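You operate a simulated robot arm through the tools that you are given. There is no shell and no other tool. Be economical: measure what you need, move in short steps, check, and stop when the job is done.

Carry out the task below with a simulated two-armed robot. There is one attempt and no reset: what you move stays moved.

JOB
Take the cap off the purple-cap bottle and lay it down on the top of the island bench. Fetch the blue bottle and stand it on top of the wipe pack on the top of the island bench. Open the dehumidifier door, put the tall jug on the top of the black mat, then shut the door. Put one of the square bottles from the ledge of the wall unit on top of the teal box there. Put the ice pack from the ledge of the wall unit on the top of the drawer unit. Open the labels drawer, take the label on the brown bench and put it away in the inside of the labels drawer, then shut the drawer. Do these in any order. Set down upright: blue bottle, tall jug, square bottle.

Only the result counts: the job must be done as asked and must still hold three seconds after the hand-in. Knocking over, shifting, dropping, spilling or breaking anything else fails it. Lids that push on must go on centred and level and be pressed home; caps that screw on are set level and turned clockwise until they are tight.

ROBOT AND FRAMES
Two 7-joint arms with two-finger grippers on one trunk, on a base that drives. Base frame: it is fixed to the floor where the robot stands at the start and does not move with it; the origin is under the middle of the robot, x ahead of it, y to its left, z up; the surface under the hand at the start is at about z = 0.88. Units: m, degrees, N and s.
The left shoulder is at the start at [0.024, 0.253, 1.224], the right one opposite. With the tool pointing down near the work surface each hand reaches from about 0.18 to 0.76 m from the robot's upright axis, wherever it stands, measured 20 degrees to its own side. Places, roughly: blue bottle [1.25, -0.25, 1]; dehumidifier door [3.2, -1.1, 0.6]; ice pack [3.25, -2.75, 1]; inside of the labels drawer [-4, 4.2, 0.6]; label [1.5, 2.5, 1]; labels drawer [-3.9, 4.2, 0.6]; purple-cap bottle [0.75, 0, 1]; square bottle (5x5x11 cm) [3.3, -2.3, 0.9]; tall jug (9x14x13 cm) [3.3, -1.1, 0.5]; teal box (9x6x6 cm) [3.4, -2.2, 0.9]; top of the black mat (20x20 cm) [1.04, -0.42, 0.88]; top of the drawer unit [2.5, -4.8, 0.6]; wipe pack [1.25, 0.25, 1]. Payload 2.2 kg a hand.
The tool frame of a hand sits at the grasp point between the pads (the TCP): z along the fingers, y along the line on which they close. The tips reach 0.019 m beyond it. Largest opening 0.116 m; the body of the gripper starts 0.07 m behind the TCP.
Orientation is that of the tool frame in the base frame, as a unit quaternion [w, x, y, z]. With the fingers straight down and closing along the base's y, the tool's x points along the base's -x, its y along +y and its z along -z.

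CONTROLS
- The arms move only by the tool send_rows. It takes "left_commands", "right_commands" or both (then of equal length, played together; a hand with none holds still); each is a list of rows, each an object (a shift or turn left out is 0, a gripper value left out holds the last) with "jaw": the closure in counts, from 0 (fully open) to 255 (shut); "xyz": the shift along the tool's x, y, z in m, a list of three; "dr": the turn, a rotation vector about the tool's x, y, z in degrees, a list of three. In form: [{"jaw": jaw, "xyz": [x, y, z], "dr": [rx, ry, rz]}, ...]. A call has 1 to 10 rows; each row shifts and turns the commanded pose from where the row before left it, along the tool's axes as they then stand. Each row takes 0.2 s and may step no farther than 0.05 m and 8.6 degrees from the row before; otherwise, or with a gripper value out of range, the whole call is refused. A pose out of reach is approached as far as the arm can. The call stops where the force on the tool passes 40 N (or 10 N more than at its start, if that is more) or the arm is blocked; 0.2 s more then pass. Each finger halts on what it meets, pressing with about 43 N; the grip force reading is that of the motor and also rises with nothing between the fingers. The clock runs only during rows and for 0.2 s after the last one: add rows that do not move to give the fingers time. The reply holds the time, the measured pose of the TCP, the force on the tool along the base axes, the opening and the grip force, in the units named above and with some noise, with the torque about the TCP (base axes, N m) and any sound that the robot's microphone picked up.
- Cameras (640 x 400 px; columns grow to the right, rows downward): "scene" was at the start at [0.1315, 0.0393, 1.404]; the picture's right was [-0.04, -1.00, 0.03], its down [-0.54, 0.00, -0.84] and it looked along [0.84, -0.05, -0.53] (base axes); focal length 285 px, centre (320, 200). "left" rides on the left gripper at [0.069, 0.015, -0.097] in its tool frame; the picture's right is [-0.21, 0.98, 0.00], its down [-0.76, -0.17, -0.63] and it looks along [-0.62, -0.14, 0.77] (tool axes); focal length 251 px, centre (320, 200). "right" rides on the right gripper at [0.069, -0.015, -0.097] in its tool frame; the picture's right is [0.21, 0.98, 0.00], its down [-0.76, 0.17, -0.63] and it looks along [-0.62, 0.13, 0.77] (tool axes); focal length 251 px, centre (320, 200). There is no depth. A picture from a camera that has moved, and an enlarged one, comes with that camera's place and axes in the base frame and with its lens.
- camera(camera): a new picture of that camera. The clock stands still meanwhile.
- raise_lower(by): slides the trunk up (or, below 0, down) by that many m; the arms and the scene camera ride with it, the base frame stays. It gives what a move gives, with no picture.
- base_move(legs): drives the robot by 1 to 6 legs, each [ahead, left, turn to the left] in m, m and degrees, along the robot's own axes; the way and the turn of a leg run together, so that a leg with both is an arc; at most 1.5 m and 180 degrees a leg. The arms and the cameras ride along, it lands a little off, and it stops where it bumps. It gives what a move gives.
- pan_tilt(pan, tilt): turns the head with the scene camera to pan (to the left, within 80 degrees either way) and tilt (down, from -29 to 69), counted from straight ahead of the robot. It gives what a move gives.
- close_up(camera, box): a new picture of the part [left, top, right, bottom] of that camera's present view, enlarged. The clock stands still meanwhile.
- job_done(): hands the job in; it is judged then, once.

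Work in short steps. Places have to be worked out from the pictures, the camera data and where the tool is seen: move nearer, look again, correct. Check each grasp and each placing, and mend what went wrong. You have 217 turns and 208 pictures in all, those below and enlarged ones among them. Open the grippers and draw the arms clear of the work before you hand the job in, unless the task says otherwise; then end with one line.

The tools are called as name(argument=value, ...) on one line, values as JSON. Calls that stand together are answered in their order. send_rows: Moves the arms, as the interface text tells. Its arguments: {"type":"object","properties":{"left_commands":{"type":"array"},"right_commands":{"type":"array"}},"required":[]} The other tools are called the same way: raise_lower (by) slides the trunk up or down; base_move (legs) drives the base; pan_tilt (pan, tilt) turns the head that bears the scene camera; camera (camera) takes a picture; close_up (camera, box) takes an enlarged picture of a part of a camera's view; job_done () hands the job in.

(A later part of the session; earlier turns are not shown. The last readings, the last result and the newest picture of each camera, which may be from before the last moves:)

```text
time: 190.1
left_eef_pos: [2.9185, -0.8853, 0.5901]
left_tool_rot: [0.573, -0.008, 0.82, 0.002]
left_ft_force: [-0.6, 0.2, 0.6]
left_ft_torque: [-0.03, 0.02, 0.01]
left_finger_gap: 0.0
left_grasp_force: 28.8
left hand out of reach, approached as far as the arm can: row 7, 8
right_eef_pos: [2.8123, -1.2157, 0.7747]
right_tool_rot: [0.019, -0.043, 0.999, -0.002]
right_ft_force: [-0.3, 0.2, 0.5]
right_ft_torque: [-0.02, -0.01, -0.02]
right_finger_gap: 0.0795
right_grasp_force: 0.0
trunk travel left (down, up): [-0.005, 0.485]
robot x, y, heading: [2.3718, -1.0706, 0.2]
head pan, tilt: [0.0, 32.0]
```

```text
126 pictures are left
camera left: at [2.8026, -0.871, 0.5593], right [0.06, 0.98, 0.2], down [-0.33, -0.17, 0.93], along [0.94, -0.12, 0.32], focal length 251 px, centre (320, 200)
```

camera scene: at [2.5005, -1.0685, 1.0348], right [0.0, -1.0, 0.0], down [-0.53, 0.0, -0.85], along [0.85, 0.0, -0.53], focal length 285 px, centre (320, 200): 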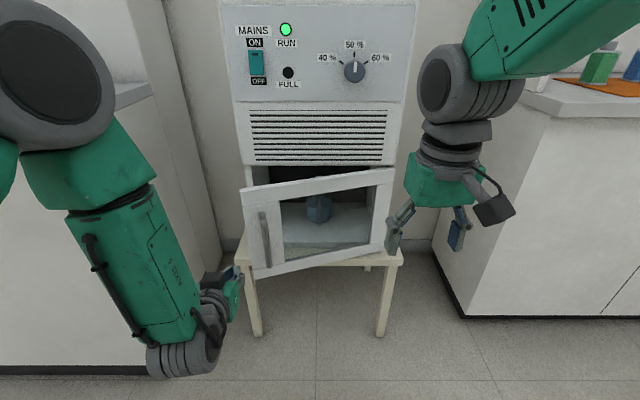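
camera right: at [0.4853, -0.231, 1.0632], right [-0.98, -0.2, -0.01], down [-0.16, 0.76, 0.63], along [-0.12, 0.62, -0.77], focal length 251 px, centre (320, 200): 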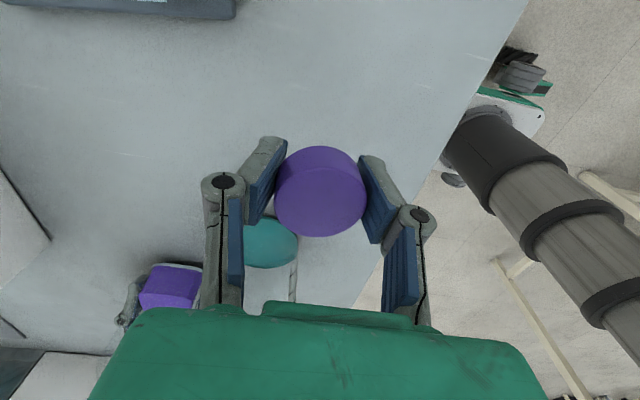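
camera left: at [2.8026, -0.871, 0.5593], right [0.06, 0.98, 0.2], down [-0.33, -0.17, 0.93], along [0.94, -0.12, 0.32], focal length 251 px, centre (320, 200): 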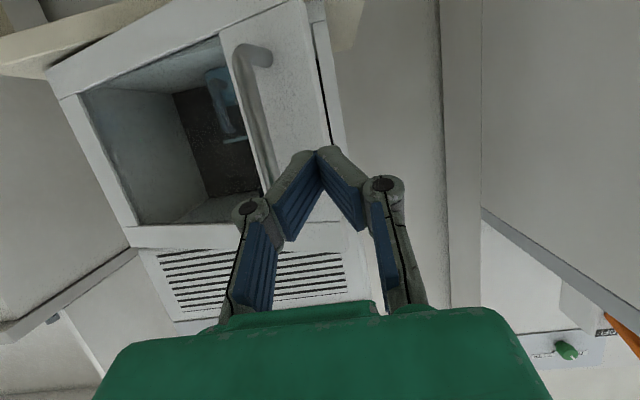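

Use the base: strafe left 8 cm, then push the closed fingers forward past the door's free edge.

base_move(legs=[[0, 0.08, 0]])

send_rows(left_commands=[{"xyz": [-0.0138, 0, 0.0376]}, {"xyz": [-0.0138, 0, 0.0376]}, {"xyz": [-0.0138, 0, 0.0376]}, {"xyz": [-0.008, 0, 0.022]}, {}])

camera(camera="scene")

camera(camera="left")

```text
time: 191.1
left_eef_pos: [2.9175, -0.8324, 0.595]
left_tool_rot: [0.573, 0.002, 0.82, 0.013]
left_ft_force: [0.9, -2.7, -0.2]
left_ft_torque: [0.08, 0.02, 0.14]
left_finger_gap: 0.0001
left_grasp_force: 29.1
right_eef_pos: [2.813, -1.1688, 0.7694]
right_tool_rot: [0.018, -0.042, 0.999, 0.012]
right_ft_force: [0.5, -0.6, 0.0]
right_ft_torque: [0.18, -0.02, -0.02]
right_finger_gap: 0.0796
right_grasp_force: 0.0
trunk travel left (down, up): [-0.005, 0.485]
robot x, y, heading: [2.3699, -1.0022, 0.3]
head pan, tilt: [0.0, 32.0]
```

```text
time: 192.3
left_eef_pos: [3.0601, -0.8102, 0.5926]
left_tool_rot: [0.575, -0.01, 0.818, 0.001]
left_ft_force: [-1.1, 0.5, -1.2]
left_ft_torque: [-0.03, -0.01, -0.04]
left_finger_gap: 0.0
left_grasp_force: 28.5
right_eef_pos: [2.8107, -1.1387, 0.7773]
right_tool_rot: [0.02, -0.041, 0.999, -0.004]
right_ft_force: [0.2, 0.4, 0.2]
right_ft_torque: [0.0, 0.03, 0.03]
right_finger_gap: 0.0797
right_grasp_force: 0.0
trunk travel left (down, up): [-0.005, 0.485]
robot x, y, heading: [2.374, -1.0003, 0.3]
head pan, tilt: [0.0, 32.0]
```

```text
125 pictures are left
camera scene: at [2.5014, -0.9843, 1.0346], right [0.01, -1.0, 0.01], down [-0.53, -0.01, -0.85], along [0.85, 0.0, -0.53], focal length 285 px, centre (320, 200)
```

scene: 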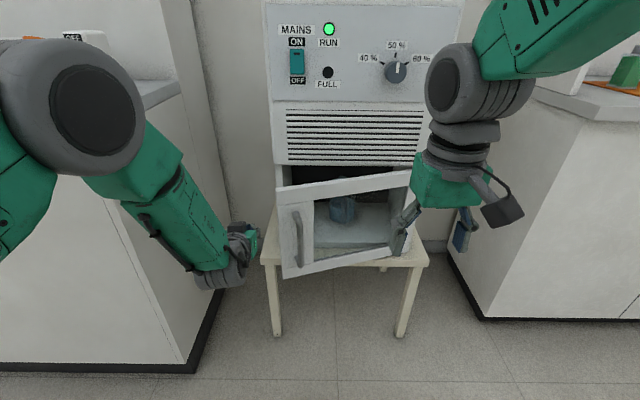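

```text
124 pictures are left
camera left: at [2.9446, -0.7962, 0.5612], right [0.06, 0.98, 0.19], down [-0.33, -0.16, 0.93], along [0.94, -0.12, 0.32], focal length 251 px, centre (320, 200)
```

left: 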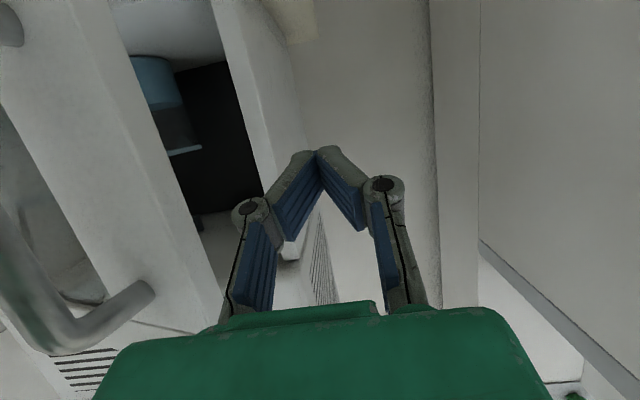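

Fingers are past the door edge. Push toward −y.

send_rows(left_commands=[{"xyz": [0, -0.04, 0]}, {"xyz": [0, -0.04, 0]}, {"xyz": [0, -0.04, 0]}, {"xyz": [0, -0.04, 0]}, {"xyz": [0, -0.04, 0]}, {"xyz": [0, -0.04, 0]}, {"xyz": [0, -0.04, 0]}, {}])

camera(camera="scene")

```text
time: 192.8
left_eef_pos: [3.0596, -0.8439, 0.5937]
left_tool_rot: [0.577, -0.019, 0.817, 0.006]
left_ft_force: [0.3, 1.1, -0.1]
left_ft_torque: [-0.02, 0.0, -0.13]
left_finger_gap: 0.0002
left_grasp_force: 28.3
right_eef_pos: [2.8081, -1.1358, 0.7796]
right_tool_rot: [0.02, -0.043, 0.999, -0.009]
right_ft_force: [0.7, 1.0, 0.3]
right_ft_torque: [-0.1, 0.0, 0.04]
right_finger_gap: 0.0795
right_grasp_force: 0.0
trunk travel left (down, up): [-0.005, 0.485]
robot x, y, heading: [2.3738, -1.0038, 0.4]
head pan, tilt: [0.0, 32.0]
stopped in row 2 (left hand): the force on the tool passed its limit at 53 N (the readings are from after the stop); the commanded pose is now the measured one
```

```text
123 pictures are left
camera scene: at [2.5012, -0.9899, 1.0347], right [0.01, -1.0, 0.01], down [-0.53, -0.01, -0.85], along [0.85, 0.0, -0.53], focal length 285 px, centre (320, 200)
```

scene: 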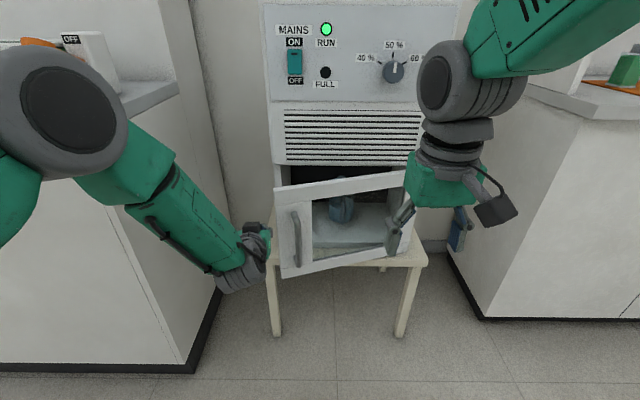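

The gripper's front corner met the door's edge face. Back off slightly, go 5 cm deeper, and push again in smaller steps.

send_rows(left_commands=[{"xyz": [0, 0.03, 0]}, {"xyz": [-0.0087, 0, 0.0235]}, {"xyz": [-0.0087, 0, 0.0235]}, {"xyz": [0, -0.02, 0]}, {"xyz": [0, -0.015, 0]}, {"xyz": [0, -0.015, 0]}, {"xyz": [0, -0.015, 0]}, {"xyz": [0, -0.015, 0]}])

camera(camera="scene")

camera(camera="left")

```text
time: 194.1
left_eef_pos: [3.1113, -0.8483, 0.5973]
left_tool_rot: [0.579, -0.022, 0.815, 0.02]
left_ft_force: [0.4, 1.9, -0.5]
left_ft_torque: [0.01, -0.03, -0.08]
left_finger_gap: 0.0
left_grasp_force: 28.5
right_eef_pos: [2.8061, -1.1515, 0.778]
right_tool_rot: [0.022, -0.042, 0.999, -0.002]
right_ft_force: [0.2, 0.3, -0.2]
right_ft_torque: [0.01, -0.01, -0.03]
right_finger_gap: 0.0797
right_grasp_force: 0.0
trunk travel left (down, up): [-0.005, 0.485]
robot x, y, heading: [2.3731, -1.0021, 0.8]
head pan, tilt: [0.0, 32.0]
stopped in row 6 (left hand): the force on the tool passed its limit at 52 N (the readings are from after the stop); the commanded pose is now the measured one
```

```text
122 pictures are left
camera scene: at [2.5016, -1.003, 1.0346], right [0.01, -1.0, 0.0], down [-0.53, 0.0, -0.85], along [0.85, 0.01, -0.53], focal length 285 px, centre (320, 200)
```

scene: 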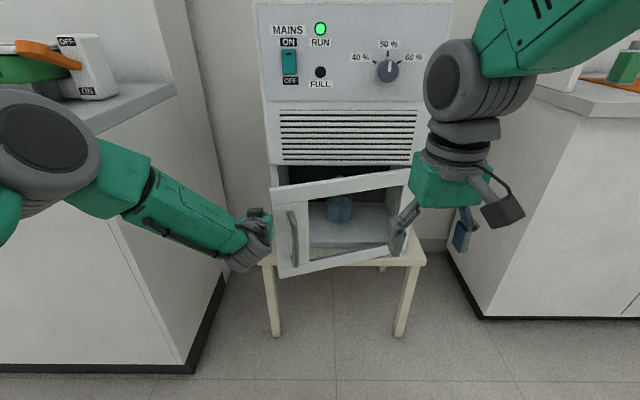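

```text
121 pictures are left
camera left: at [2.995, -0.8382, 0.5654], right [0.01, 0.98, 0.21], down [-0.34, -0.19, 0.92], along [0.94, -0.08, 0.33], focal length 251 px, centre (320, 200)
```

left: 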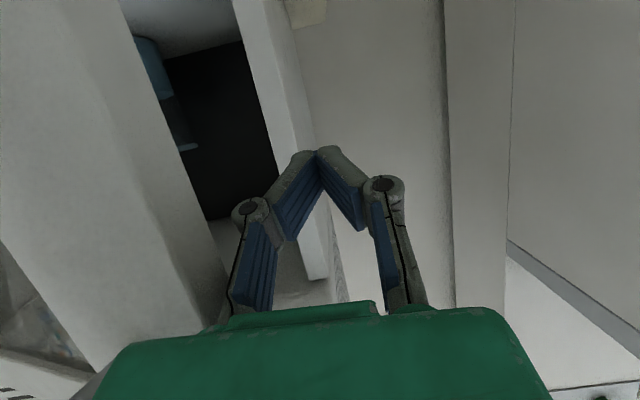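

The edge won't yield to sideways pushing. I'll back out and instead cage the handle loosely (not clamped) and pull it around the arc.

send_rows(left_commands=[{"xyz": [0, 0.02, 0]}, {"xyz": [0, 0.02, 0]}])

base_move(legs=[[-0.22, 0, 0]])

send_rows(left_commands=[{"xyz": [0, -0.04, 0], "jaw": 90}, {"xyz": [0, -0.04, 0]}, {"xyz": [0, -0.03, 0]}, {}])

camera(camera="left")

camera(camera="scene")

```text
time: 194.7
left_eef_pos: [3.109, -0.8076, 0.5982]
left_tool_rot: [0.579, -0.021, 0.815, 0.018]
left_ft_force: [-0.2, -1.0, -0.1]
left_ft_torque: [0.02, -0.02, -0.01]
left_finger_gap: 0.0
left_grasp_force: 28.6
right_eef_pos: [2.8067, -1.1506, 0.7791]
right_tool_rot: [0.022, -0.042, 0.999, -0.002]
right_ft_force: [0.3, 0.2, 0.5]
right_ft_torque: [0.02, 0.0, 0.0]
right_finger_gap: 0.0798
right_grasp_force: 0.0
trunk travel left (down, up): [-0.005, 0.485]
robot x, y, heading: [2.3698, -1.0014, 0.8]
head pan, tilt: [0.0, 32.0]
```

```text
time: 196.4
left_eef_pos: [2.8895, -0.8088, 0.5992]
left_tool_rot: [0.58, -0.022, 0.814, 0.02]
left_ft_force: [0.7, 0.1, 0.3]
left_ft_torque: [-0.02, 0.03, -0.02]
left_finger_gap: 0.0001
left_grasp_force: 28.0
right_eef_pos: [2.5859, -1.1516, 0.7793]
right_tool_rot: [0.023, -0.041, 0.999, -0.001]
right_ft_force: [-0.7, 0.9, -0.3]
right_ft_torque: [0.0, -0.07, 0.01]
right_finger_gap: 0.0794
right_grasp_force: 0.1
trunk travel left (down, up): [-0.005, 0.485]
robot x, y, heading: [2.1473, -1.0069, 0.5]
head pan, tilt: [0.0, 32.0]
```

```text
time: 197.4
left_eef_pos: [2.8954, -0.9213, 0.6014]
left_tool_rot: [0.58, -0.022, 0.814, 0.019]
left_ft_force: [0.4, -0.1, -0.1]
left_ft_torque: [-0.02, 0.04, 0.0]
left_finger_gap: 0.0747
left_grasp_force: 0.1
right_eef_pos: [2.5834, -1.1518, 0.7795]
right_tool_rot: [0.023, -0.042, 0.999, -0.002]
right_ft_force: [-0.8, -0.2, -0.4]
right_ft_torque: [-0.02, -0.03, 0.01]
right_finger_gap: 0.0795
right_grasp_force: 0.1
trunk travel left (down, up): [-0.005, 0.485]
robot x, y, heading: [2.148, -1.007, 0.4]
head pan, tilt: [0.0, 32.0]
```

```text
120 pictures are left
camera left: at [2.7797, -0.9114, 0.5686], right [0.01, 0.98, 0.21], down [-0.34, -0.19, 0.92], along [0.94, -0.08, 0.33], focal length 251 px, centre (320, 200)
```

left: 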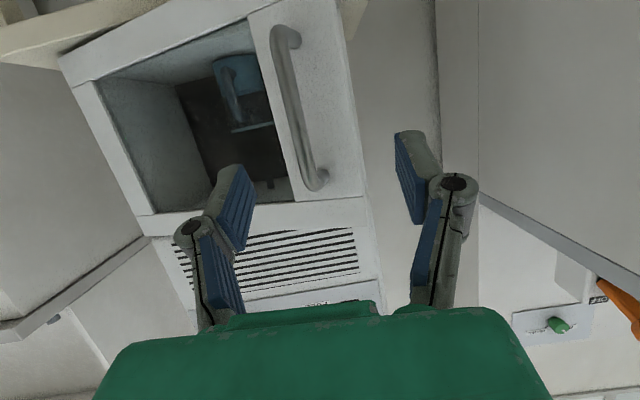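

```text
119 pictures are left
camera scene: at [2.2816, -1.0047, 1.0347], right [0.01, -1.0, 0.0], down [-0.53, 0.0, -0.85], along [0.85, 0.01, -0.53], focal length 285 px, centre (320, 200)
```

scene: 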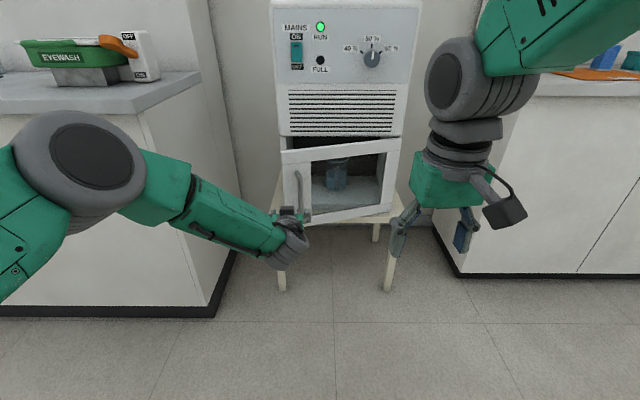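

Handle now near (3.01, −0.932). Move onto it and close to a loose cage.

send_rows(left_commands=[{"xyz": [-0.0031, -0.0067, 0.0354]}, {"xyz": [-0.0031, -0.0067, 0.0354]}, {"xyz": [-0.0031, -0.0067, 0.0354]}, {"jaw": 195}, {}])

camera(camera="left")

```text
time: 198.6
left_eef_pos: [2.9886, -0.9338, 0.5794]
left_tool_rot: [0.58, -0.021, 0.814, 0.019]
left_ft_force: [0.9, -0.4, 0.4]
left_ft_torque: [0.01, 0.03, 0.02]
left_finger_gap: 0.0272
left_grasp_force: 0.0
left hand out of reach, approached as far as the arm can: row 3
right_eef_pos: [2.5832, -1.1533, 0.7795]
right_tool_rot: [0.025, -0.042, 0.999, -0.003]
right_ft_force: [0.4, -1.1, 0.0]
right_ft_torque: [0.0, 0.0, 0.04]
right_finger_gap: 0.0795
right_grasp_force: 0.1
trunk travel left (down, up): [-0.005, 0.485]
robot x, y, heading: [2.1512, -1.0065, 0.5]
head pan, tilt: [0.0, 32.0]
```

```text
118 pictures are left
camera left: at [2.8734, -0.9237, 0.5464], right [0.01, 0.98, 0.21], down [-0.34, -0.19, 0.92], along [0.94, -0.08, 0.33], focal length 251 px, centre (320, 200)
```

left: 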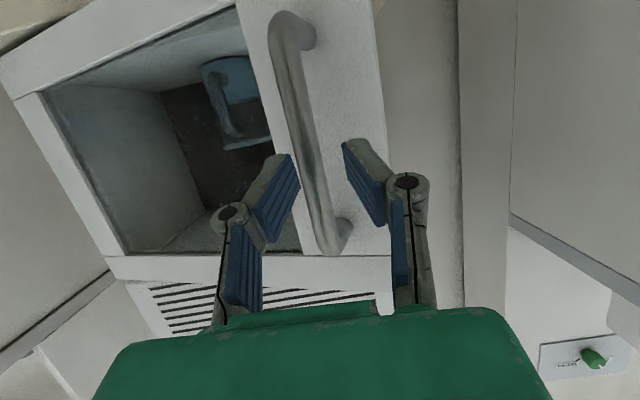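

Handle is ~3 cm further ahead; creep the base forward.

base_move(legs=[[0.035, 0, 0]])

camera(camera="left")

```text
time: 199.4
left_eef_pos: [3.0238, -0.933, 0.5782]
left_tool_rot: [0.58, -0.021, 0.814, 0.019]
left_ft_force: [-1.0, 0.3, -1.0]
left_ft_torque: [-0.01, -0.04, 0.03]
left_finger_gap: 0.0271
left_grasp_force: 0.0
right_eef_pos: [2.6197, -1.1527, 0.7794]
right_tool_rot: [0.023, -0.042, 0.999, -0.002]
right_ft_force: [1.0, 0.6, -0.1]
right_ft_torque: [0.02, 0.03, -0.01]
right_finger_gap: 0.0796
right_grasp_force: 0.0
trunk travel left (down, up): [-0.005, 0.485]
robot x, y, heading: [2.1876, -1.0075, 0.3]
head pan, tilt: [0.0, 32.0]
```

```text
117 pictures are left
camera left: at [2.9085, -0.9231, 0.545], right [0.01, 0.98, 0.21], down [-0.34, -0.19, 0.92], along [0.94, -0.08, 0.33], focal length 251 px, centre (320, 200)
```

left: 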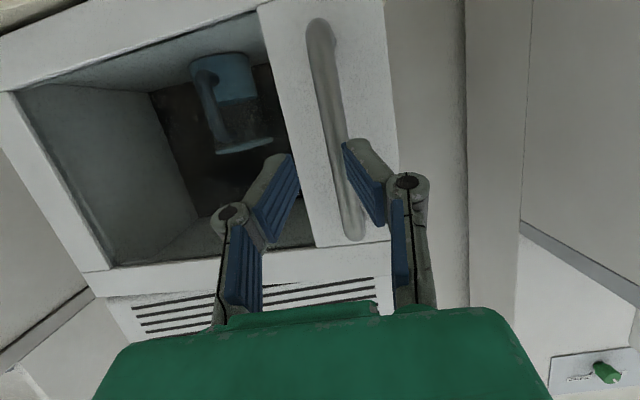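

The door got nudged shut again. Reopen the jaw, advance to the closed handle and cage it.

send_rows(left_commands=[{"jaw": 80, "xyz": [0, 0.02, 0]}, {}])

base_move(legs=[[0.113, 0, 0]])

send_rows(left_commands=[{"jaw": 150}, {"jaw": 225}, {}])

camera(camera="left")

```text
time: 200.0
left_eef_pos: [3.0216, -0.9135, 0.5831]
left_tool_rot: [0.582, -0.022, 0.812, 0.019]
left_ft_force: [-1.5, 0.1, 0.8]
left_ft_torque: [-0.03, 0.01, 0.01]
left_finger_gap: 0.0798
left_grasp_force: 0.1
right_eef_pos: [2.6142, -1.1528, 0.7796]
right_tool_rot: [0.025, -0.042, 0.999, -0.001]
right_ft_force: [-0.9, -0.5, 0.1]
right_ft_torque: [-0.02, -0.01, -0.04]
right_finger_gap: 0.0796
right_grasp_force: 0.1
trunk travel left (down, up): [-0.005, 0.485]
robot x, y, heading: [2.1875, -1.004, 0.4]
head pan, tilt: [0.0, 32.0]
```

```text
time: 201.2
left_eef_pos: [3.1338, -0.9136, 0.5797]
left_tool_rot: [0.58, -0.021, 0.814, 0.019]
left_ft_force: [-0.1, 1.3, -1.4]
left_ft_torque: [-0.01, -0.01, -0.02]
left_finger_gap: 0.0795
left_grasp_force: 0.0
right_eef_pos: [2.7282, -1.1529, 0.7807]
right_tool_rot: [0.025, -0.042, 0.999, -0.001]
right_ft_force: [0.3, -0.6, -0.7]
right_ft_torque: [-0.01, 0.0, -0.04]
right_finger_gap: 0.0797
right_grasp_force: 0.0
trunk travel left (down, up): [-0.005, 0.485]
robot x, y, heading: [2.3001, -1.0075, 0.1]
head pan, tilt: [0.0, 32.0]
```

```text
time: 202.0
left_eef_pos: [3.1322, -0.9134, 0.585]
left_tool_rot: [0.582, -0.022, 0.813, 0.019]
left_ft_force: [-0.1, 4.9, -0.7]
left_ft_torque: [0.02, -0.05, -0.01]
left_finger_gap: 0.017
left_grasp_force: 2.1
right_eef_pos: [2.7249, -1.1527, 0.7819]
right_tool_rot: [0.027, -0.042, 0.999, -0.001]
right_ft_force: [-0.7, 0.1, -0.3]
right_ft_torque: [0.06, -0.01, 0.0]
right_finger_gap: 0.0798
right_grasp_force: 0.1
trunk travel left (down, up): [-0.005, 0.485]
robot x, y, heading: [2.3, -1.0049, 0.5]
head pan, tilt: [0.0, 32.0]
```

```text
116 pictures are left
camera left: at [3.0166, -0.9028, 0.5505], right [0.01, 0.98, 0.21], down [-0.35, -0.19, 0.92], along [0.94, -0.08, 0.34], focal length 251 px, centre (320, 200)
```

left: 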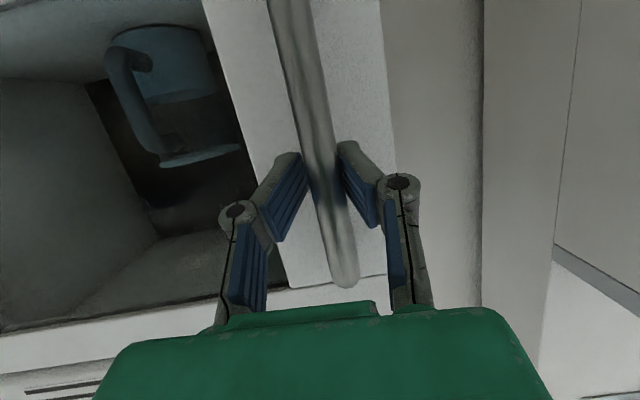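

Firm grip is needed after all; I'll follow the arc while yawing the hand with the door, and lift the right hand out of the way.

send_rows(left_commands=[{"jaw": 255}, {}, {}, {"xyz": [0.0077, -0.0043, -0.0222], "dr": [-3.78, 0, -1.3]}, {"xyz": [0.0077, -0.0043, -0.0222], "dr": [-3.78, 0, -1.3]}, {"xyz": [0.0077, -0.0043, -0.0222], "dr": [-3.78, 0, -1.3]}, {"xyz": [0.0077, -0.0043, -0.0222], "dr": [-3.78, 0, -1.3]}, {}], right_commands=[{"xyz": [0, 0, -0.03]}, {"xyz": [0, 0, -0.03]}, {"xyz": [0, 0, -0.03]}, {"xyz": [0, 0, -0.03]}, {"xyz": [0, 0, -0.03]}, {"xyz": [0, 0, -0.03]}, {"xyz": [0, 0, -0.03]}, {}])

```text
time: 203.5
left_eef_pos: [3.0559, -0.9318, 0.585]
left_tool_rot: [0.577, -0.117, 0.803, 0.091]
left_ft_force: [-6.7, 13.4, -2.0]
left_ft_torque: [0.12, 0.23, -0.44]
left_finger_gap: 0.006
left_grasp_force: 28.5
right_eef_pos: [2.7109, -1.1535, 0.9716]
right_tool_rot: [0.027, -0.041, 0.999, -0.001]
right_ft_force: [0.0, -0.5, 0.3]
right_ft_torque: [-0.02, 0.03, 0.02]
right_finger_gap: 0.0794
right_grasp_force: 0.0
trunk travel left (down, up): [-0.005, 0.485]
robot x, y, heading: [2.2956, -1.008, 0.3]
head pan, tilt: [0.0, 32.0]
stopped in row 7 (left hand): the force on the tool passed its limit at 41 N (the readings are from after the stop); the commanded pose is now the measured one
```

Good progress (~14°). Continue slower with less sideways.

send_rows(left_commands=[{"xyz": [0.005, -0.001, -0.0145], "dr": [-2.6, 0, -0.9]}, {"xyz": [0.005, -0.002, -0.0145], "dr": [-2.6, 0, -0.9]}, {"xyz": [0.005, -0.002, -0.0145], "dr": [-2.6, 0, -0.9]}, {"xyz": [0.005, -0.002, -0.0145], "dr": [-2.6, 0, -0.9]}, {"xyz": [0.005, -0.002, -0.0145], "dr": [-2.6, 0, -0.9]}, {"xyz": [0.005, -0.002, -0.0145], "dr": [-2.6, 0, -0.9]}])

```text
time: 204.7
left_eef_pos: [2.9891, -0.965, 0.5846]
left_tool_rot: [0.564, -0.208, 0.783, 0.158]
left_ft_force: [-9.3, 13.3, -3.7]
left_ft_torque: [0.04, 0.12, -0.29]
left_finger_gap: 0.006
left_grasp_force: 29.0
right_eef_pos: [2.7075, -1.1524, 0.9734]
right_tool_rot: [0.03, -0.042, 0.999, 0.0]
right_ft_force: [-0.4, -0.5, -0.2]
right_ft_torque: [0.05, 0.05, 0.02]
right_finger_gap: 0.0798
right_grasp_force: 0.1
trunk travel left (down, up): [-0.005, 0.485]
robot x, y, heading: [2.299, -1.0042, 0.9]
head pan, tilt: [0.0, 32.0]
stopped in row 5 (left hand): the force on the tool passed its limit at 42 N (the readings are from after the stop); the commanded pose is now the measured one
```

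Residual force is radial-outward, so use no inward component. Continue.

send_rows(left_commands=[{"xyz": [0.005, 0.004, -0.0145], "dr": [-2.6, 0, -0.9]}, {"xyz": [0.005, 0, -0.0145], "dr": [-2.6, 0, -0.9]}, {"xyz": [0.005, 0, -0.0145], "dr": [-2.6, 0, -0.9]}, {"xyz": [0.005, 0, -0.0145], "dr": [-2.6, 0, -0.9]}, {"xyz": [0.005, 0, -0.0145], "dr": [-2.6, 0, -0.9]}, {"xyz": [0.005, 0, -0.0145], "dr": [-2.6, 0, -0.9]}, {"xyz": [0.005, 0, -0.0145], "dr": [-2.6, 0, -0.9]}, {"xyz": [0.005, 0, -0.0145], "dr": [-2.6, 0, -0.9]}])

camera(camera="scene")

```text
time: 206.3
left_eef_pos: [2.9092, -1.0279, 0.5857]
left_tool_rot: [0.538, -0.324, 0.743, 0.23]
left_ft_force: [14.0, -11.4, -9.8]
left_ft_torque: [-0.02, -0.04, 0.23]
left_finger_gap: 0.0
left_grasp_force: 28.2
left hand out of reach, approached as far as the arm can: row 7
right_eef_pos: [2.706, -1.1515, 0.9745]
right_tool_rot: [0.03, -0.042, 0.999, -0.002]
right_ft_force: [0.4, -0.4, 0.3]
right_ft_torque: [0.01, -0.01, 0.01]
right_finger_gap: 0.0794
right_grasp_force: 0.0
trunk travel left (down, up): [-0.005, 0.485]
robot x, y, heading: [2.299, -1.0029, 0.6]
head pan, tilt: [0.0, 32.0]
stopped in row 7 (left hand): the force on the tool passed its limit at 54 N (the readings are from after the stop); the commanded pose is now the measured one
```

```text
115 pictures are left
camera scene: at [2.4296, -1.0083, 1.0342], right [0.01, -1.0, 0.0], down [-0.53, 0.0, -0.84], along [0.84, 0.01, -0.53], focal length 285 px, centre (320, 200)
```

scene: 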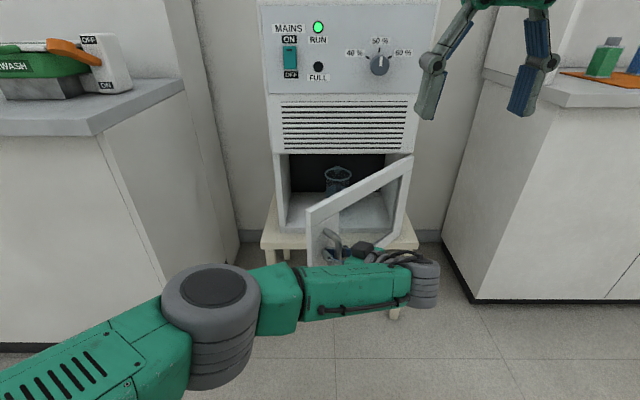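

Door is ~47° open and slipped from the grip. Now retreat, straighten the hand, and go around to push the inner face.

send_rows(left_commands=[{"xyz": [0.0155, 0, -0.045]}, {}])

base_move(legs=[[-0.12, 0, 0], [0, 0.13, 0]])

send_rows(left_commands=[{"dr": [7.56, 0, 2.6]}, {"dr": [7.56, 0, 2.6]}, {"dr": [7.56, 0, 2.6]}, {"dr": [7.56, 0, 2.6]}, {"dr": [7.56, 0, 2.6]}, {"dr": [7.56, 0, 2.6]}, {}])

camera(camera="scene")

```text
time: 206.6
left_eef_pos: [2.9028, -1.0359, 0.5876]
left_tool_rot: [0.541, -0.322, 0.745, 0.222]
left_ft_force: [26.3, -19.8, -17.1]
left_ft_torque: [0.0, -0.18, 0.56]
left_finger_gap: 0.0061
left_grasp_force: 28.6
left hand out of reach, approached as far as the arm can: row 1
right_eef_pos: [2.7047, -1.1518, 0.9731]
right_tool_rot: [0.029, -0.04, 0.999, -0.003]
right_ft_force: [0.2, -0.1, -0.6]
right_ft_torque: [0.02, 0.0, 0.02]
right_finger_gap: 0.0795
right_grasp_force: 0.0
trunk travel left (down, up): [-0.005, 0.485]
robot x, y, heading: [2.3008, -1.0049, 0.1]
head pan, tilt: [0.0, 32.0]
stopped in row 1 (left hand): the force on the tool passed its limit at 61 N (the readings are from after the stop); the commanded pose is now the measured one
```

```text
time: 207.3
left_eef_pos: [2.9031, -1.0377, 0.5933]
left_tool_rot: [0.545, -0.32, 0.748, 0.203]
left_ft_force: [44.0, -32.4, -27.7]
left_ft_torque: [0.03, -0.27, 1.06]
left_finger_gap: 0.0057
left_grasp_force: 28.8
right_eef_pos: [2.6964, -1.1417, 0.9682]
right_tool_rot: [0.021, -0.04, 0.999, -0.008]
right_ft_force: [-0.7, 0.6, 0.4]
right_ft_torque: [-0.01, 0.03, 0.01]
right_finger_gap: 0.0795
right_grasp_force: 0.1
trunk travel left (down, up): [-0.005, 0.485]
robot x, y, heading: [2.2974, -1.0042, 0.2]
head pan, tilt: [0.0, 32.0]
stopped in leg 1: the force on the tool passed its limit at 68 N (the readings are from after the stop); the commanded pose is now the measured one
```

```text
time: 207.7
left_eef_pos: [2.9038, -1.0425, 0.5976]
left_tool_rot: [0.564, -0.262, 0.768, 0.153]
left_ft_force: [56.5, -39.8, -25.1]
left_ft_torque: [0.08, -0.34, 1.3]
left_finger_gap: 0.0037
left_grasp_force: 30.4
right_eef_pos: [2.694, -1.1407, 0.9641]
right_tool_rot: [0.014, -0.04, 0.999, -0.009]
right_ft_force: [0.1, 0.1, -0.4]
right_ft_torque: [0.03, -0.03, 0.01]
right_finger_gap: 0.0794
right_grasp_force: 0.2
trunk travel left (down, up): [-0.005, 0.485]
robot x, y, heading: [2.2957, -1.0082, 0.1]
head pan, tilt: [0.0, 32.0]
stopped in row 2 (left hand): the force on the tool passed its limit at 78 N (the readings are from after the stop); the commanded pose is now the measured one
```

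```text
114 pictures are left
camera scene: at [2.434, -1.0161, 1.0335], right [0.0, -1.0, -0.01], down [-0.54, 0.01, -0.84], along [0.84, 0.01, -0.54], focal length 285 px, centre (320, 200)
```

scene: 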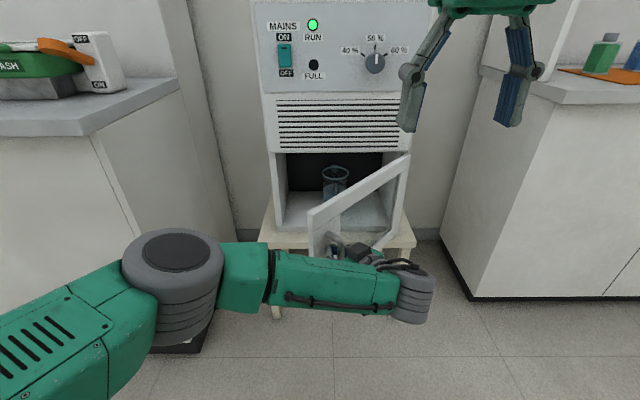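

It was still gripping the bar and forces built up. Release now.

send_rows(left_commands=[{"jaw": 80}, {}, {}])

camera(camera="left")

camera(camera="scene")

```text
time: 208.5
left_eef_pos: [2.8962, -1.041, 0.6018]
left_tool_rot: [0.566, -0.264, 0.764, 0.16]
left_ft_force: [-0.1, 0.4, -0.6]
left_ft_torque: [0.02, 0.01, 0.0]
left_finger_gap: 0.0795
left_grasp_force: 0.1
right_eef_pos: [2.6891, -1.1412, 0.9703]
right_tool_rot: [0.022, -0.041, 0.999, -0.008]
right_ft_force: [0.5, -0.2, 0.5]
right_ft_torque: [0.0, -0.01, 0.01]
right_finger_gap: 0.0796
right_grasp_force: 0.1
trunk travel left (down, up): [-0.005, 0.485]
robot x, y, heading: [2.2957, -1.007, 0.1]
head pan, tilt: [0.0, 32.0]
```

```text
113 pictures are left
camera left: at [2.7962, -1.0947, 0.5644], right [-0.53, 0.84, 0.15], down [-0.23, -0.31, 0.92], along [0.82, 0.45, 0.36], focal length 251 px, centre (320, 200)
```

left: 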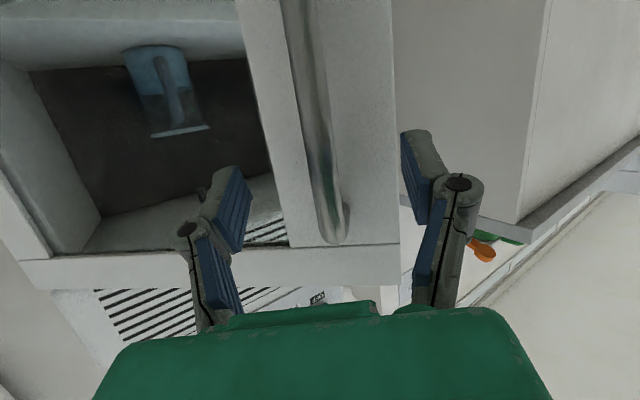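

```text
112 pictures are left
camera scene: at [2.4254, -1.013, 1.0347], right [0.0, -1.0, -0.01], down [-0.53, 0.0, -0.85], along [0.85, 0.01, -0.53], focal length 285 px, centre (320, 200)
```

scene: 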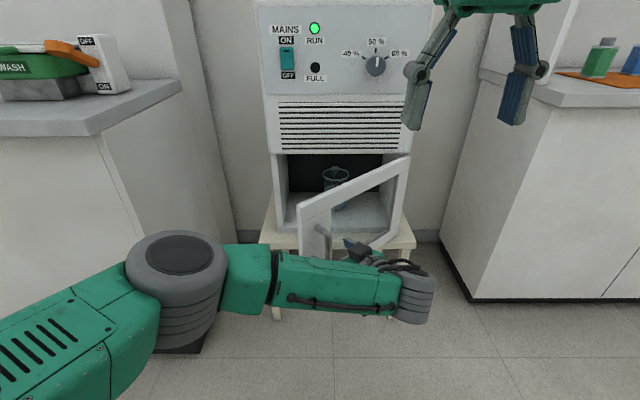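

Retreat the base along the hand's axis, then left and straighten.

base_move(legs=[[-0.09, -0.07, 0]])

send_rows(left_commands=[{"dr": [7.56, 0, 2.6], "jaw": 255}, {"dr": [7.56, 0, 2.6]}, {"dr": [7.56, 0, 2.6]}, {"dr": [7.56, 0, 2.6]}, {"dr": [3.8, 0, 1.3]}, {}])

camera(camera="scene")

```text
time: 209.7
left_eef_pos: [2.8078, -1.0978, 0.6015]
left_tool_rot: [0.564, -0.269, 0.765, 0.155]
left_ft_force: [0.3, 0.5, 0.4]
left_ft_torque: [-0.03, 0.06, 0.0]
left_finger_gap: 0.0799
left_grasp_force: 0.1
right_eef_pos: [2.6011, -1.1947, 0.9704]
right_tool_rot: [0.019, -0.039, 0.999, -0.017]
right_ft_force: [0.7, -0.1, -0.5]
right_ft_torque: [-0.04, -0.03, 0.01]
right_finger_gap: 0.0796
right_grasp_force: 0.1
trunk travel left (down, up): [-0.005, 0.485]
robot x, y, heading: [2.2038, -1.0787, -0.0]
head pan, tilt: [0.0, 32.0]
```

```text
time: 211.1
left_eef_pos: [2.809, -1.0941, 0.6031]
left_tool_rot: [0.6, -0.014, 0.799, -0.017]
left_ft_force: [0.2, 1.5, -0.3]
left_ft_torque: [0.0, 0.04, -0.06]
left_finger_gap: 0.0
left_grasp_force: 28.0
right_eef_pos: [2.5989, -1.1935, 0.968]
right_tool_rot: [0.017, -0.041, 0.999, -0.016]
right_ft_force: [0.9, 0.4, -0.2]
right_ft_torque: [-0.06, 0.02, -0.01]
right_finger_gap: 0.0796
right_grasp_force: 0.0
trunk travel left (down, up): [-0.005, 0.485]
robot x, y, heading: [2.2059, -1.0689, 0.4]
head pan, tilt: [0.0, 32.0]
```

```text
111 pictures are left
camera scene: at [2.3376, -1.0587, 1.0347], right [0.01, -1.0, 0.01], down [-0.53, -0.01, -0.85], along [0.85, 0.0, -0.53], focal length 285 px, centre (320, 200)
```

scene: 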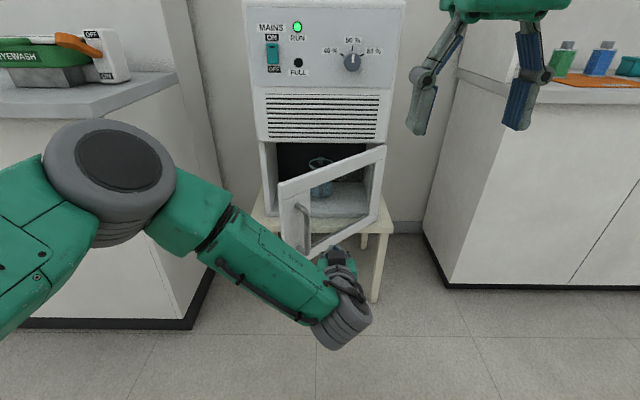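

Strafe left, go forward past the edge, then push −y with the arm.

base_move(legs=[[0, 0.23, 0], [0.22, 0, 0]])

camera(camera="scene")

```text
time: 214.2
left_eef_pos: [3.0286, -0.8654, 0.6021]
left_tool_rot: [0.6, -0.012, 0.8, -0.015]
left_ft_force: [-0.3, 0.9, 0.0]
left_ft_torque: [-0.01, 0.04, -0.03]
left_finger_gap: 0.0
left_grasp_force: 28.5
right_eef_pos: [2.8209, -0.9655, 0.9654]
right_tool_rot: [0.016, -0.042, 0.999, -0.013]
right_ft_force: [0.8, 0.8, -1.2]
right_ft_torque: [-0.04, 0.05, 0.07]
right_finger_gap: 0.0795
right_grasp_force: 0.0
trunk travel left (down, up): [-0.005, 0.485]
robot x, y, heading: [2.428, -0.8419, 0.2]
head pan, tilt: [0.0, 32.0]
```

```text
110 pictures are left
camera scene: at [2.5586, -0.8276, 1.0346], right [0.01, -1.0, 0.01], down [-0.53, -0.01, -0.85], along [0.85, 0.0, -0.53], focal length 285 px, centre (320, 200)
```

scene: 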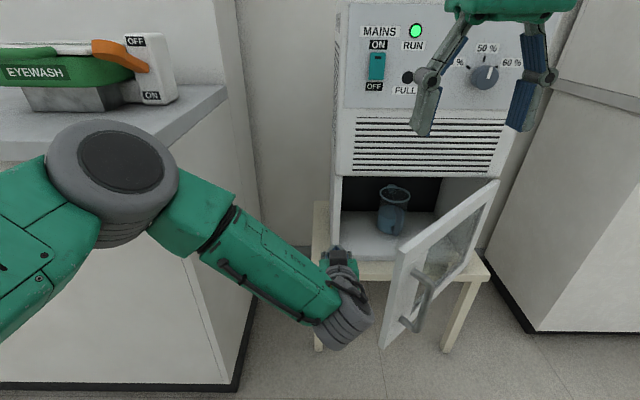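

Now push −y on the inner face.

send_rows(left_commands=[{"xyz": [0, -0.04, 0]}, {"xyz": [0, -0.03, 0]}, {"xyz": [0, -0.02, 0]}, {"xyz": [0, -0.02, 0]}, {"xyz": [0, -0.02, 0]}, {"xyz": [0, -0.02, 0]}, {"xyz": [0, -0.02, 0]}, {"xyz": [0, -0.02, 0]}, {"xyz": [0, -0.02, 0]}, {"xyz": [0, -0.02, 0]}])

camera(camera="scene")

```text
time: 216.4
left_eef_pos: [3.022, -1.0286, 0.6237]
left_tool_rot: [0.601, -0.009, 0.799, -0.012]
left_ft_force: [1.0, -0.4, 0.6]
left_ft_torque: [-0.01, 0.03, 0.01]
left_finger_gap: 0.0002
left_grasp_force: 28.3
left hand out of reach, approached as far as the arm can: row 7, 8, 9, 10
right_eef_pos: [2.8184, -0.9707, 0.9652]
right_tool_rot: [0.014, -0.042, 0.999, -0.007]
right_ft_force: [0.0, 0.5, -0.8]
right_ft_torque: [0.0, -0.01, 0.01]
right_finger_gap: 0.0796
right_grasp_force: 0.1
trunk travel left (down, up): [-0.005, 0.485]
robot x, y, heading: [2.4278, -0.8384, 0.3]
head pan, tilt: [0.0, 32.0]
```

```text
109 pictures are left
camera scene: at [2.5577, -0.8347, 1.0348], right [0.01, -1.0, 0.0], down [-0.53, -0.01, -0.85], along [0.85, 0.0, -0.53], focal length 285 px, centre (320, 200)
```

scene: 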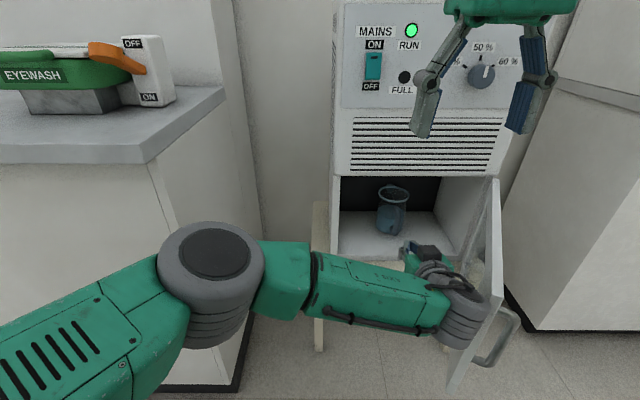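

Door is open ~80°+. Close look at the jug.

close_up(camera="scene", box=[330, 160, 450, 270])

camera(camera="left")

```text
3.64 times, centred on (390, 215) of scene
camera zoom: at [2.5577, -0.8347, 1.0348], right [0.01, -1.0, 0.0], down [-0.53, -0.01, -0.85], along [0.85, 0.0, -0.53], focal length 1037 px, centre (66, 146)
```

zoom: 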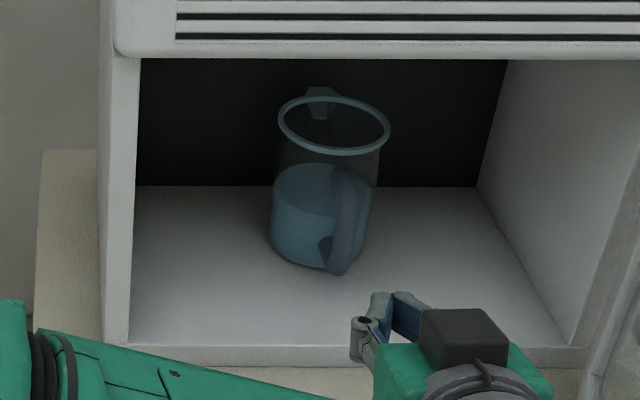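

```text
107 pictures are left
camera left: at [2.9085, -1.0141, 0.5835], right [0.06, 0.98, 0.18], down [-0.4, -0.14, 0.91], along [0.92, -0.12, 0.38], focal length 251 px, centre (320, 200)
```

left: 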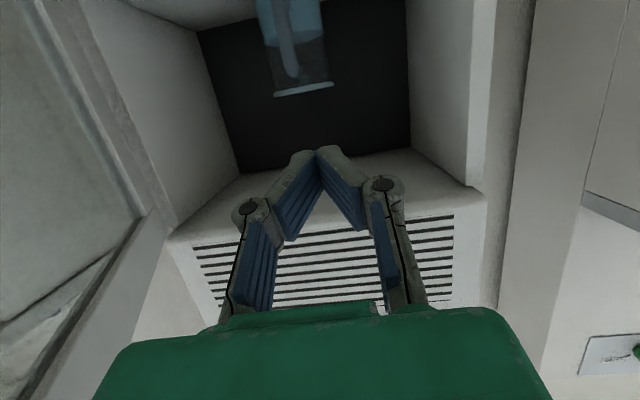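

Jug centre ≈(3.323, −1.065), rim z≈0.58, base ≈0.45, handle facing the robot. I'll shift the base right while keeping the hand centred in the opening, open the jaw and tilt a bit more.

send_rows(left_commands=[{"xyz": [0, 0.04, 0]}, {"xyz": [0, 0.04, 0]}, {"xyz": [0, 0.02, 0], "dr": [0, 8.5, 0], "jaw": 0}, {}])

base_move(legs=[[0, -0.12, 0]])

camera(camera="left")

camera(camera="scene")

```text
time: 217.4
left_eef_pos: [3.0185, -0.9339, 0.6179]
left_tool_rot: [0.54, -0.008, 0.842, -0.009]
left_ft_force: [-0.8, -0.5, 1.1]
left_ft_torque: [-0.01, -0.03, 0.02]
left_finger_gap: 0.1163
left_grasp_force: 0.1
right_eef_pos: [2.8184, -0.9783, 0.9628]
right_tool_rot: [0.014, -0.042, 0.999, -0.006]
right_ft_force: [-0.1, 0.1, -0.1]
right_ft_torque: [0.04, 0.01, 0.02]
right_finger_gap: 0.0796
right_grasp_force: 0.1
trunk travel left (down, up): [-0.005, 0.485]
robot x, y, heading: [2.4262, -0.842, 0.5]
head pan, tilt: [0.0, 32.0]
```

```text
time: 218.6
left_eef_pos: [3.0203, -1.0388, 0.6192]
left_tool_rot: [0.541, -0.011, 0.841, -0.018]
left_ft_force: [0.2, 1.3, -0.1]
left_ft_torque: [-0.05, 0.0, -0.06]
left_finger_gap: 0.1162
left_grasp_force: 0.0
right_eef_pos: [2.8191, -1.0767, 0.9654]
right_tool_rot: [0.012, -0.042, 0.999, -0.014]
right_ft_force: [0.7, 1.0, -0.6]
right_ft_torque: [-0.12, -0.03, 0.01]
right_finger_gap: 0.0796
right_grasp_force: 0.1
trunk travel left (down, up): [-0.005, 0.485]
robot x, y, heading: [2.4294, -0.9552, 0.5]
head pan, tilt: [0.0, 32.0]
```

```text
106 pictures are left
camera left: at [2.9029, -1.0242, 0.5973], right [0.09, 0.98, 0.16], down [-0.26, -0.13, 0.96], along [0.96, -0.12, 0.25], focal length 251 px, centre (320, 200)
```

left: 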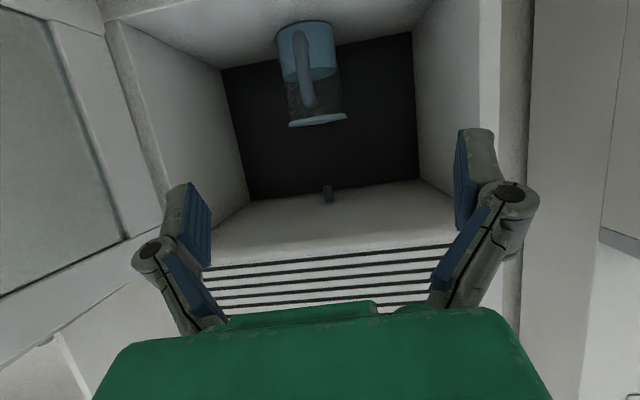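

```text
105 pictures are left
camera scene: at [2.5586, -0.9323, 1.0344], right [0.01, -1.0, 0.02], down [-0.53, -0.02, -0.85], along [0.85, -0.01, -0.53], focal length 285 px, centre (320, 200)
```

scene: 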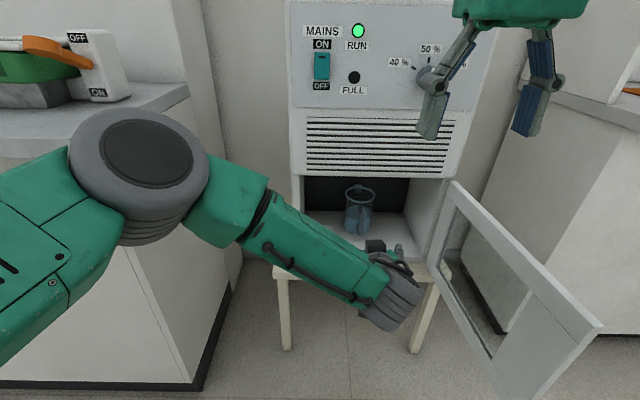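

The door is now wide open. Lower the hand to z≈0.545 and bring the base 12 cm forward.

send_rows(left_commands=[{"xyz": [0.034, -0.0095, 0.0155]}, {"xyz": [0.034, -0.0095, 0.0155]}, {}])

base_move(legs=[[0.12, 0, 0]])

camera(camera="left")

camera(camera="scene")

```text
time: 219.4
left_eef_pos: [3.0202, -1.0714, 0.5446]
left_tool_rot: [0.542, -0.006, 0.84, -0.008]
left_ft_force: [0.1, -0.8, 0.0]
left_ft_torque: [0.01, 0.0, 0.04]
left_finger_gap: 0.116
left_grasp_force: 0.0
right_eef_pos: [2.8173, -1.0972, 0.9595]
right_tool_rot: [0.008, -0.041, 0.999, -0.004]
right_ft_force: [0.1, 0.0, -0.6]
right_ft_torque: [0.01, 0.0, 0.02]
right_finger_gap: 0.0794
right_grasp_force: 0.1
trunk travel left (down, up): [-0.005, 0.485]
robot x, y, heading: [2.4293, -0.9539, 0.4]
head pan, tilt: [0.0, 32.0]
```

```text
time: 220.7
left_eef_pos: [3.1411, -1.0607, 0.5449]
left_tool_rot: [0.541, -0.01, 0.841, -0.011]
left_ft_force: [0.6, 1.0, 0.1]
left_ft_torque: [0.01, 0.02, -0.04]
left_finger_gap: 0.1163
left_grasp_force: 0.0
right_eef_pos: [2.9375, -1.0822, 0.9626]
right_tool_rot: [0.01, -0.042, 0.999, -0.01]
right_ft_force: [-0.3, 1.4, -0.1]
right_ft_torque: [-0.1, 0.01, 0.01]
right_finger_gap: 0.0797
right_grasp_force: 0.0
trunk travel left (down, up): [-0.005, 0.485]
robot x, y, heading: [2.5467, -0.9463, 0.3]
head pan, tilt: [0.0, 32.0]
```

```text
104 pictures are left
camera left: at [3.0236, -1.0457, 0.5229], right [0.09, 0.98, 0.17], down [-0.26, -0.14, 0.95], along [0.96, -0.12, 0.25], focal length 251 px, centre (320, 200)
```

left: 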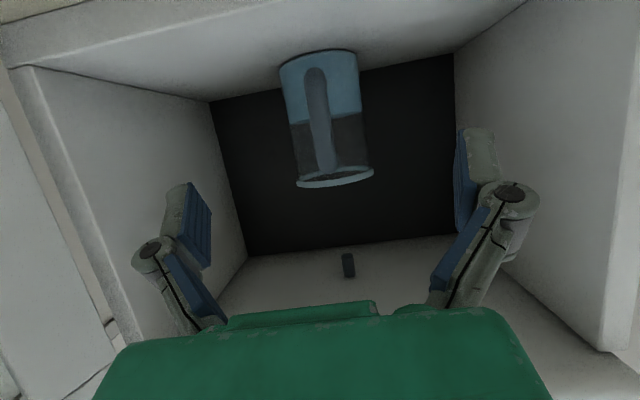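

```text
103 pictures are left
camera scene: at [2.6798, -0.945, 1.0347], right [0.0, -1.0, 0.0], down [-0.53, -0.01, -0.85], along [0.85, 0.0, -0.53], focal length 285 px, centre (320, 200)
```

scene: 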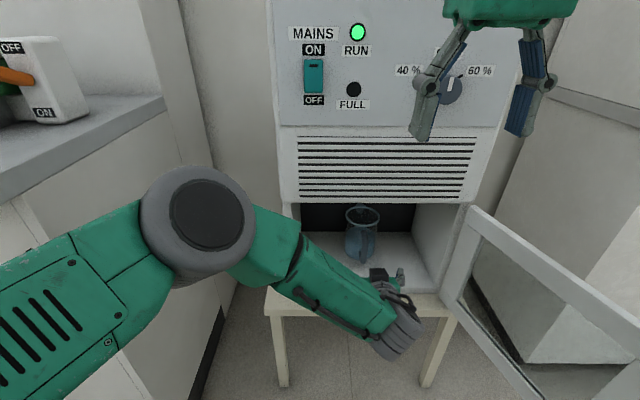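

Aligned (y −1.06). Move forward in steps to straddle the jug.

send_rows(left_commands=[{"xyz": [-0.016, 0.001, 0.0353]}, {"xyz": [-0.016, 0.001, 0.0353]}, {"xyz": [-0.016, 0, 0.0353]}, {}])

camera(camera="left")

close_up(camera="scene", box=[280, 180, 480, 340])

```text
time: 221.7
left_eef_pos: [3.2578, -1.0596, 0.5466]
left_tool_rot: [0.543, -0.009, 0.84, -0.01]
left_ft_force: [0.2, 1.1, 0.2]
left_ft_torque: [0.01, 0.03, -0.02]
left_finger_gap: 0.1161
left_grasp_force: 0.0
right_eef_pos: [2.9361, -1.0828, 0.9604]
right_tool_rot: [0.008, -0.043, 0.999, -0.01]
right_ft_force: [-0.5, 0.7, 0.4]
right_ft_torque: [-0.05, -0.01, -0.02]
right_finger_gap: 0.0798
right_grasp_force: 0.0
trunk travel left (down, up): [-0.005, 0.485]
robot x, y, heading: [2.551, -0.9547, 0.6]
head pan, tilt: [0.0, 32.0]
```

```text
102 pictures are left
camera left: at [3.1399, -1.0443, 0.5238], right [0.08, 0.98, 0.17], down [-0.27, -0.14, 0.95], along [0.96, -0.13, 0.25], focal length 251 px, centre (320, 200)
```

left: 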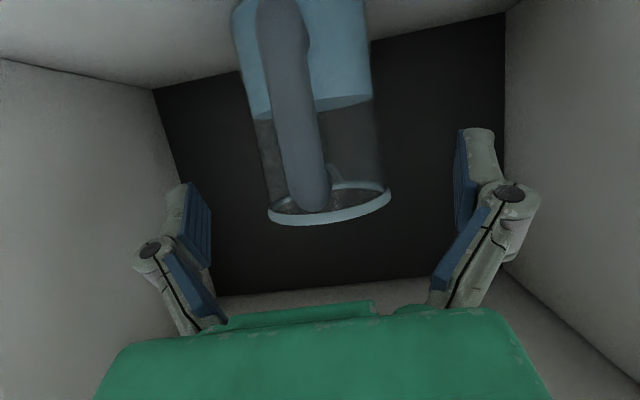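

```text
2.50 times, centred on (380, 260) of scene
camera zoom: at [2.679, -0.9464, 1.0348], right [0.0, -1.0, 0.0], down [-0.53, 0.0, -0.85], along [0.85, 0.0, -0.53], focal length 713 px, centre (170, 50)
```

zoom: 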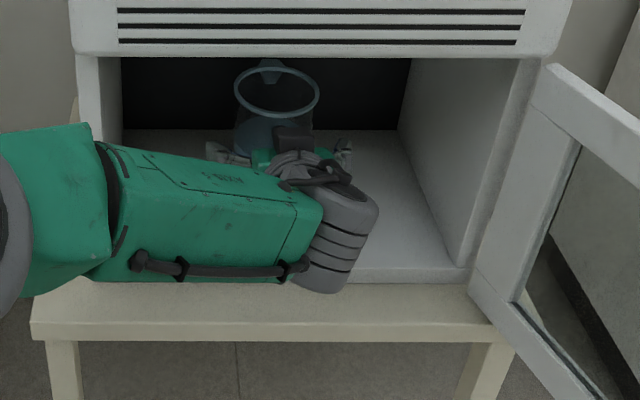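

Handle is between the fingers with margin. Advance 3.5 cm more.

send_rows(left_commands=[{"xyz": [-0.0073, 0, 0.016]}, {"xyz": [-0.0073, 0, 0.016]}, {}])

camera(camera="left")

```text
time: 222.5
left_eef_pos: [3.285, -1.0601, 0.5459]
left_tool_rot: [0.543, -0.008, 0.839, -0.008]
left_ft_force: [0.2, 0.3, -0.4]
left_ft_torque: [0.01, 0.0, 0.02]
left_finger_gap: 0.116
left_grasp_force: 0.0
left hand out of reach, approached as far as the arm can: row 2
right_eef_pos: [2.9357, -1.0877, 0.9592]
right_tool_rot: [0.009, -0.041, 0.999, -0.007]
right_ft_force: [0.1, 0.2, -0.1]
right_ft_torque: [-0.04, -0.02, 0.0]
right_finger_gap: 0.0797
right_grasp_force: 0.1
trunk travel left (down, up): [-0.005, 0.485]
robot x, y, heading: [2.5503, -0.9506, 0.2]
head pan, tilt: [0.0, 32.0]
```

```text
100 pictures are left
camera left: at [3.1665, -1.0452, 0.523], right [0.08, 0.98, 0.17], down [-0.27, -0.15, 0.95], along [0.96, -0.13, 0.25], focal length 251 px, centre (320, 200)
```

left: 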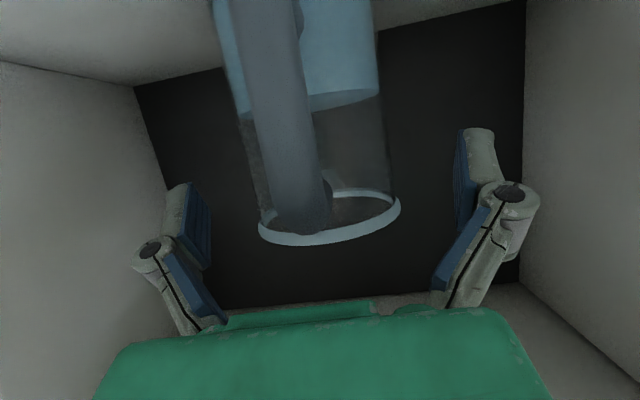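

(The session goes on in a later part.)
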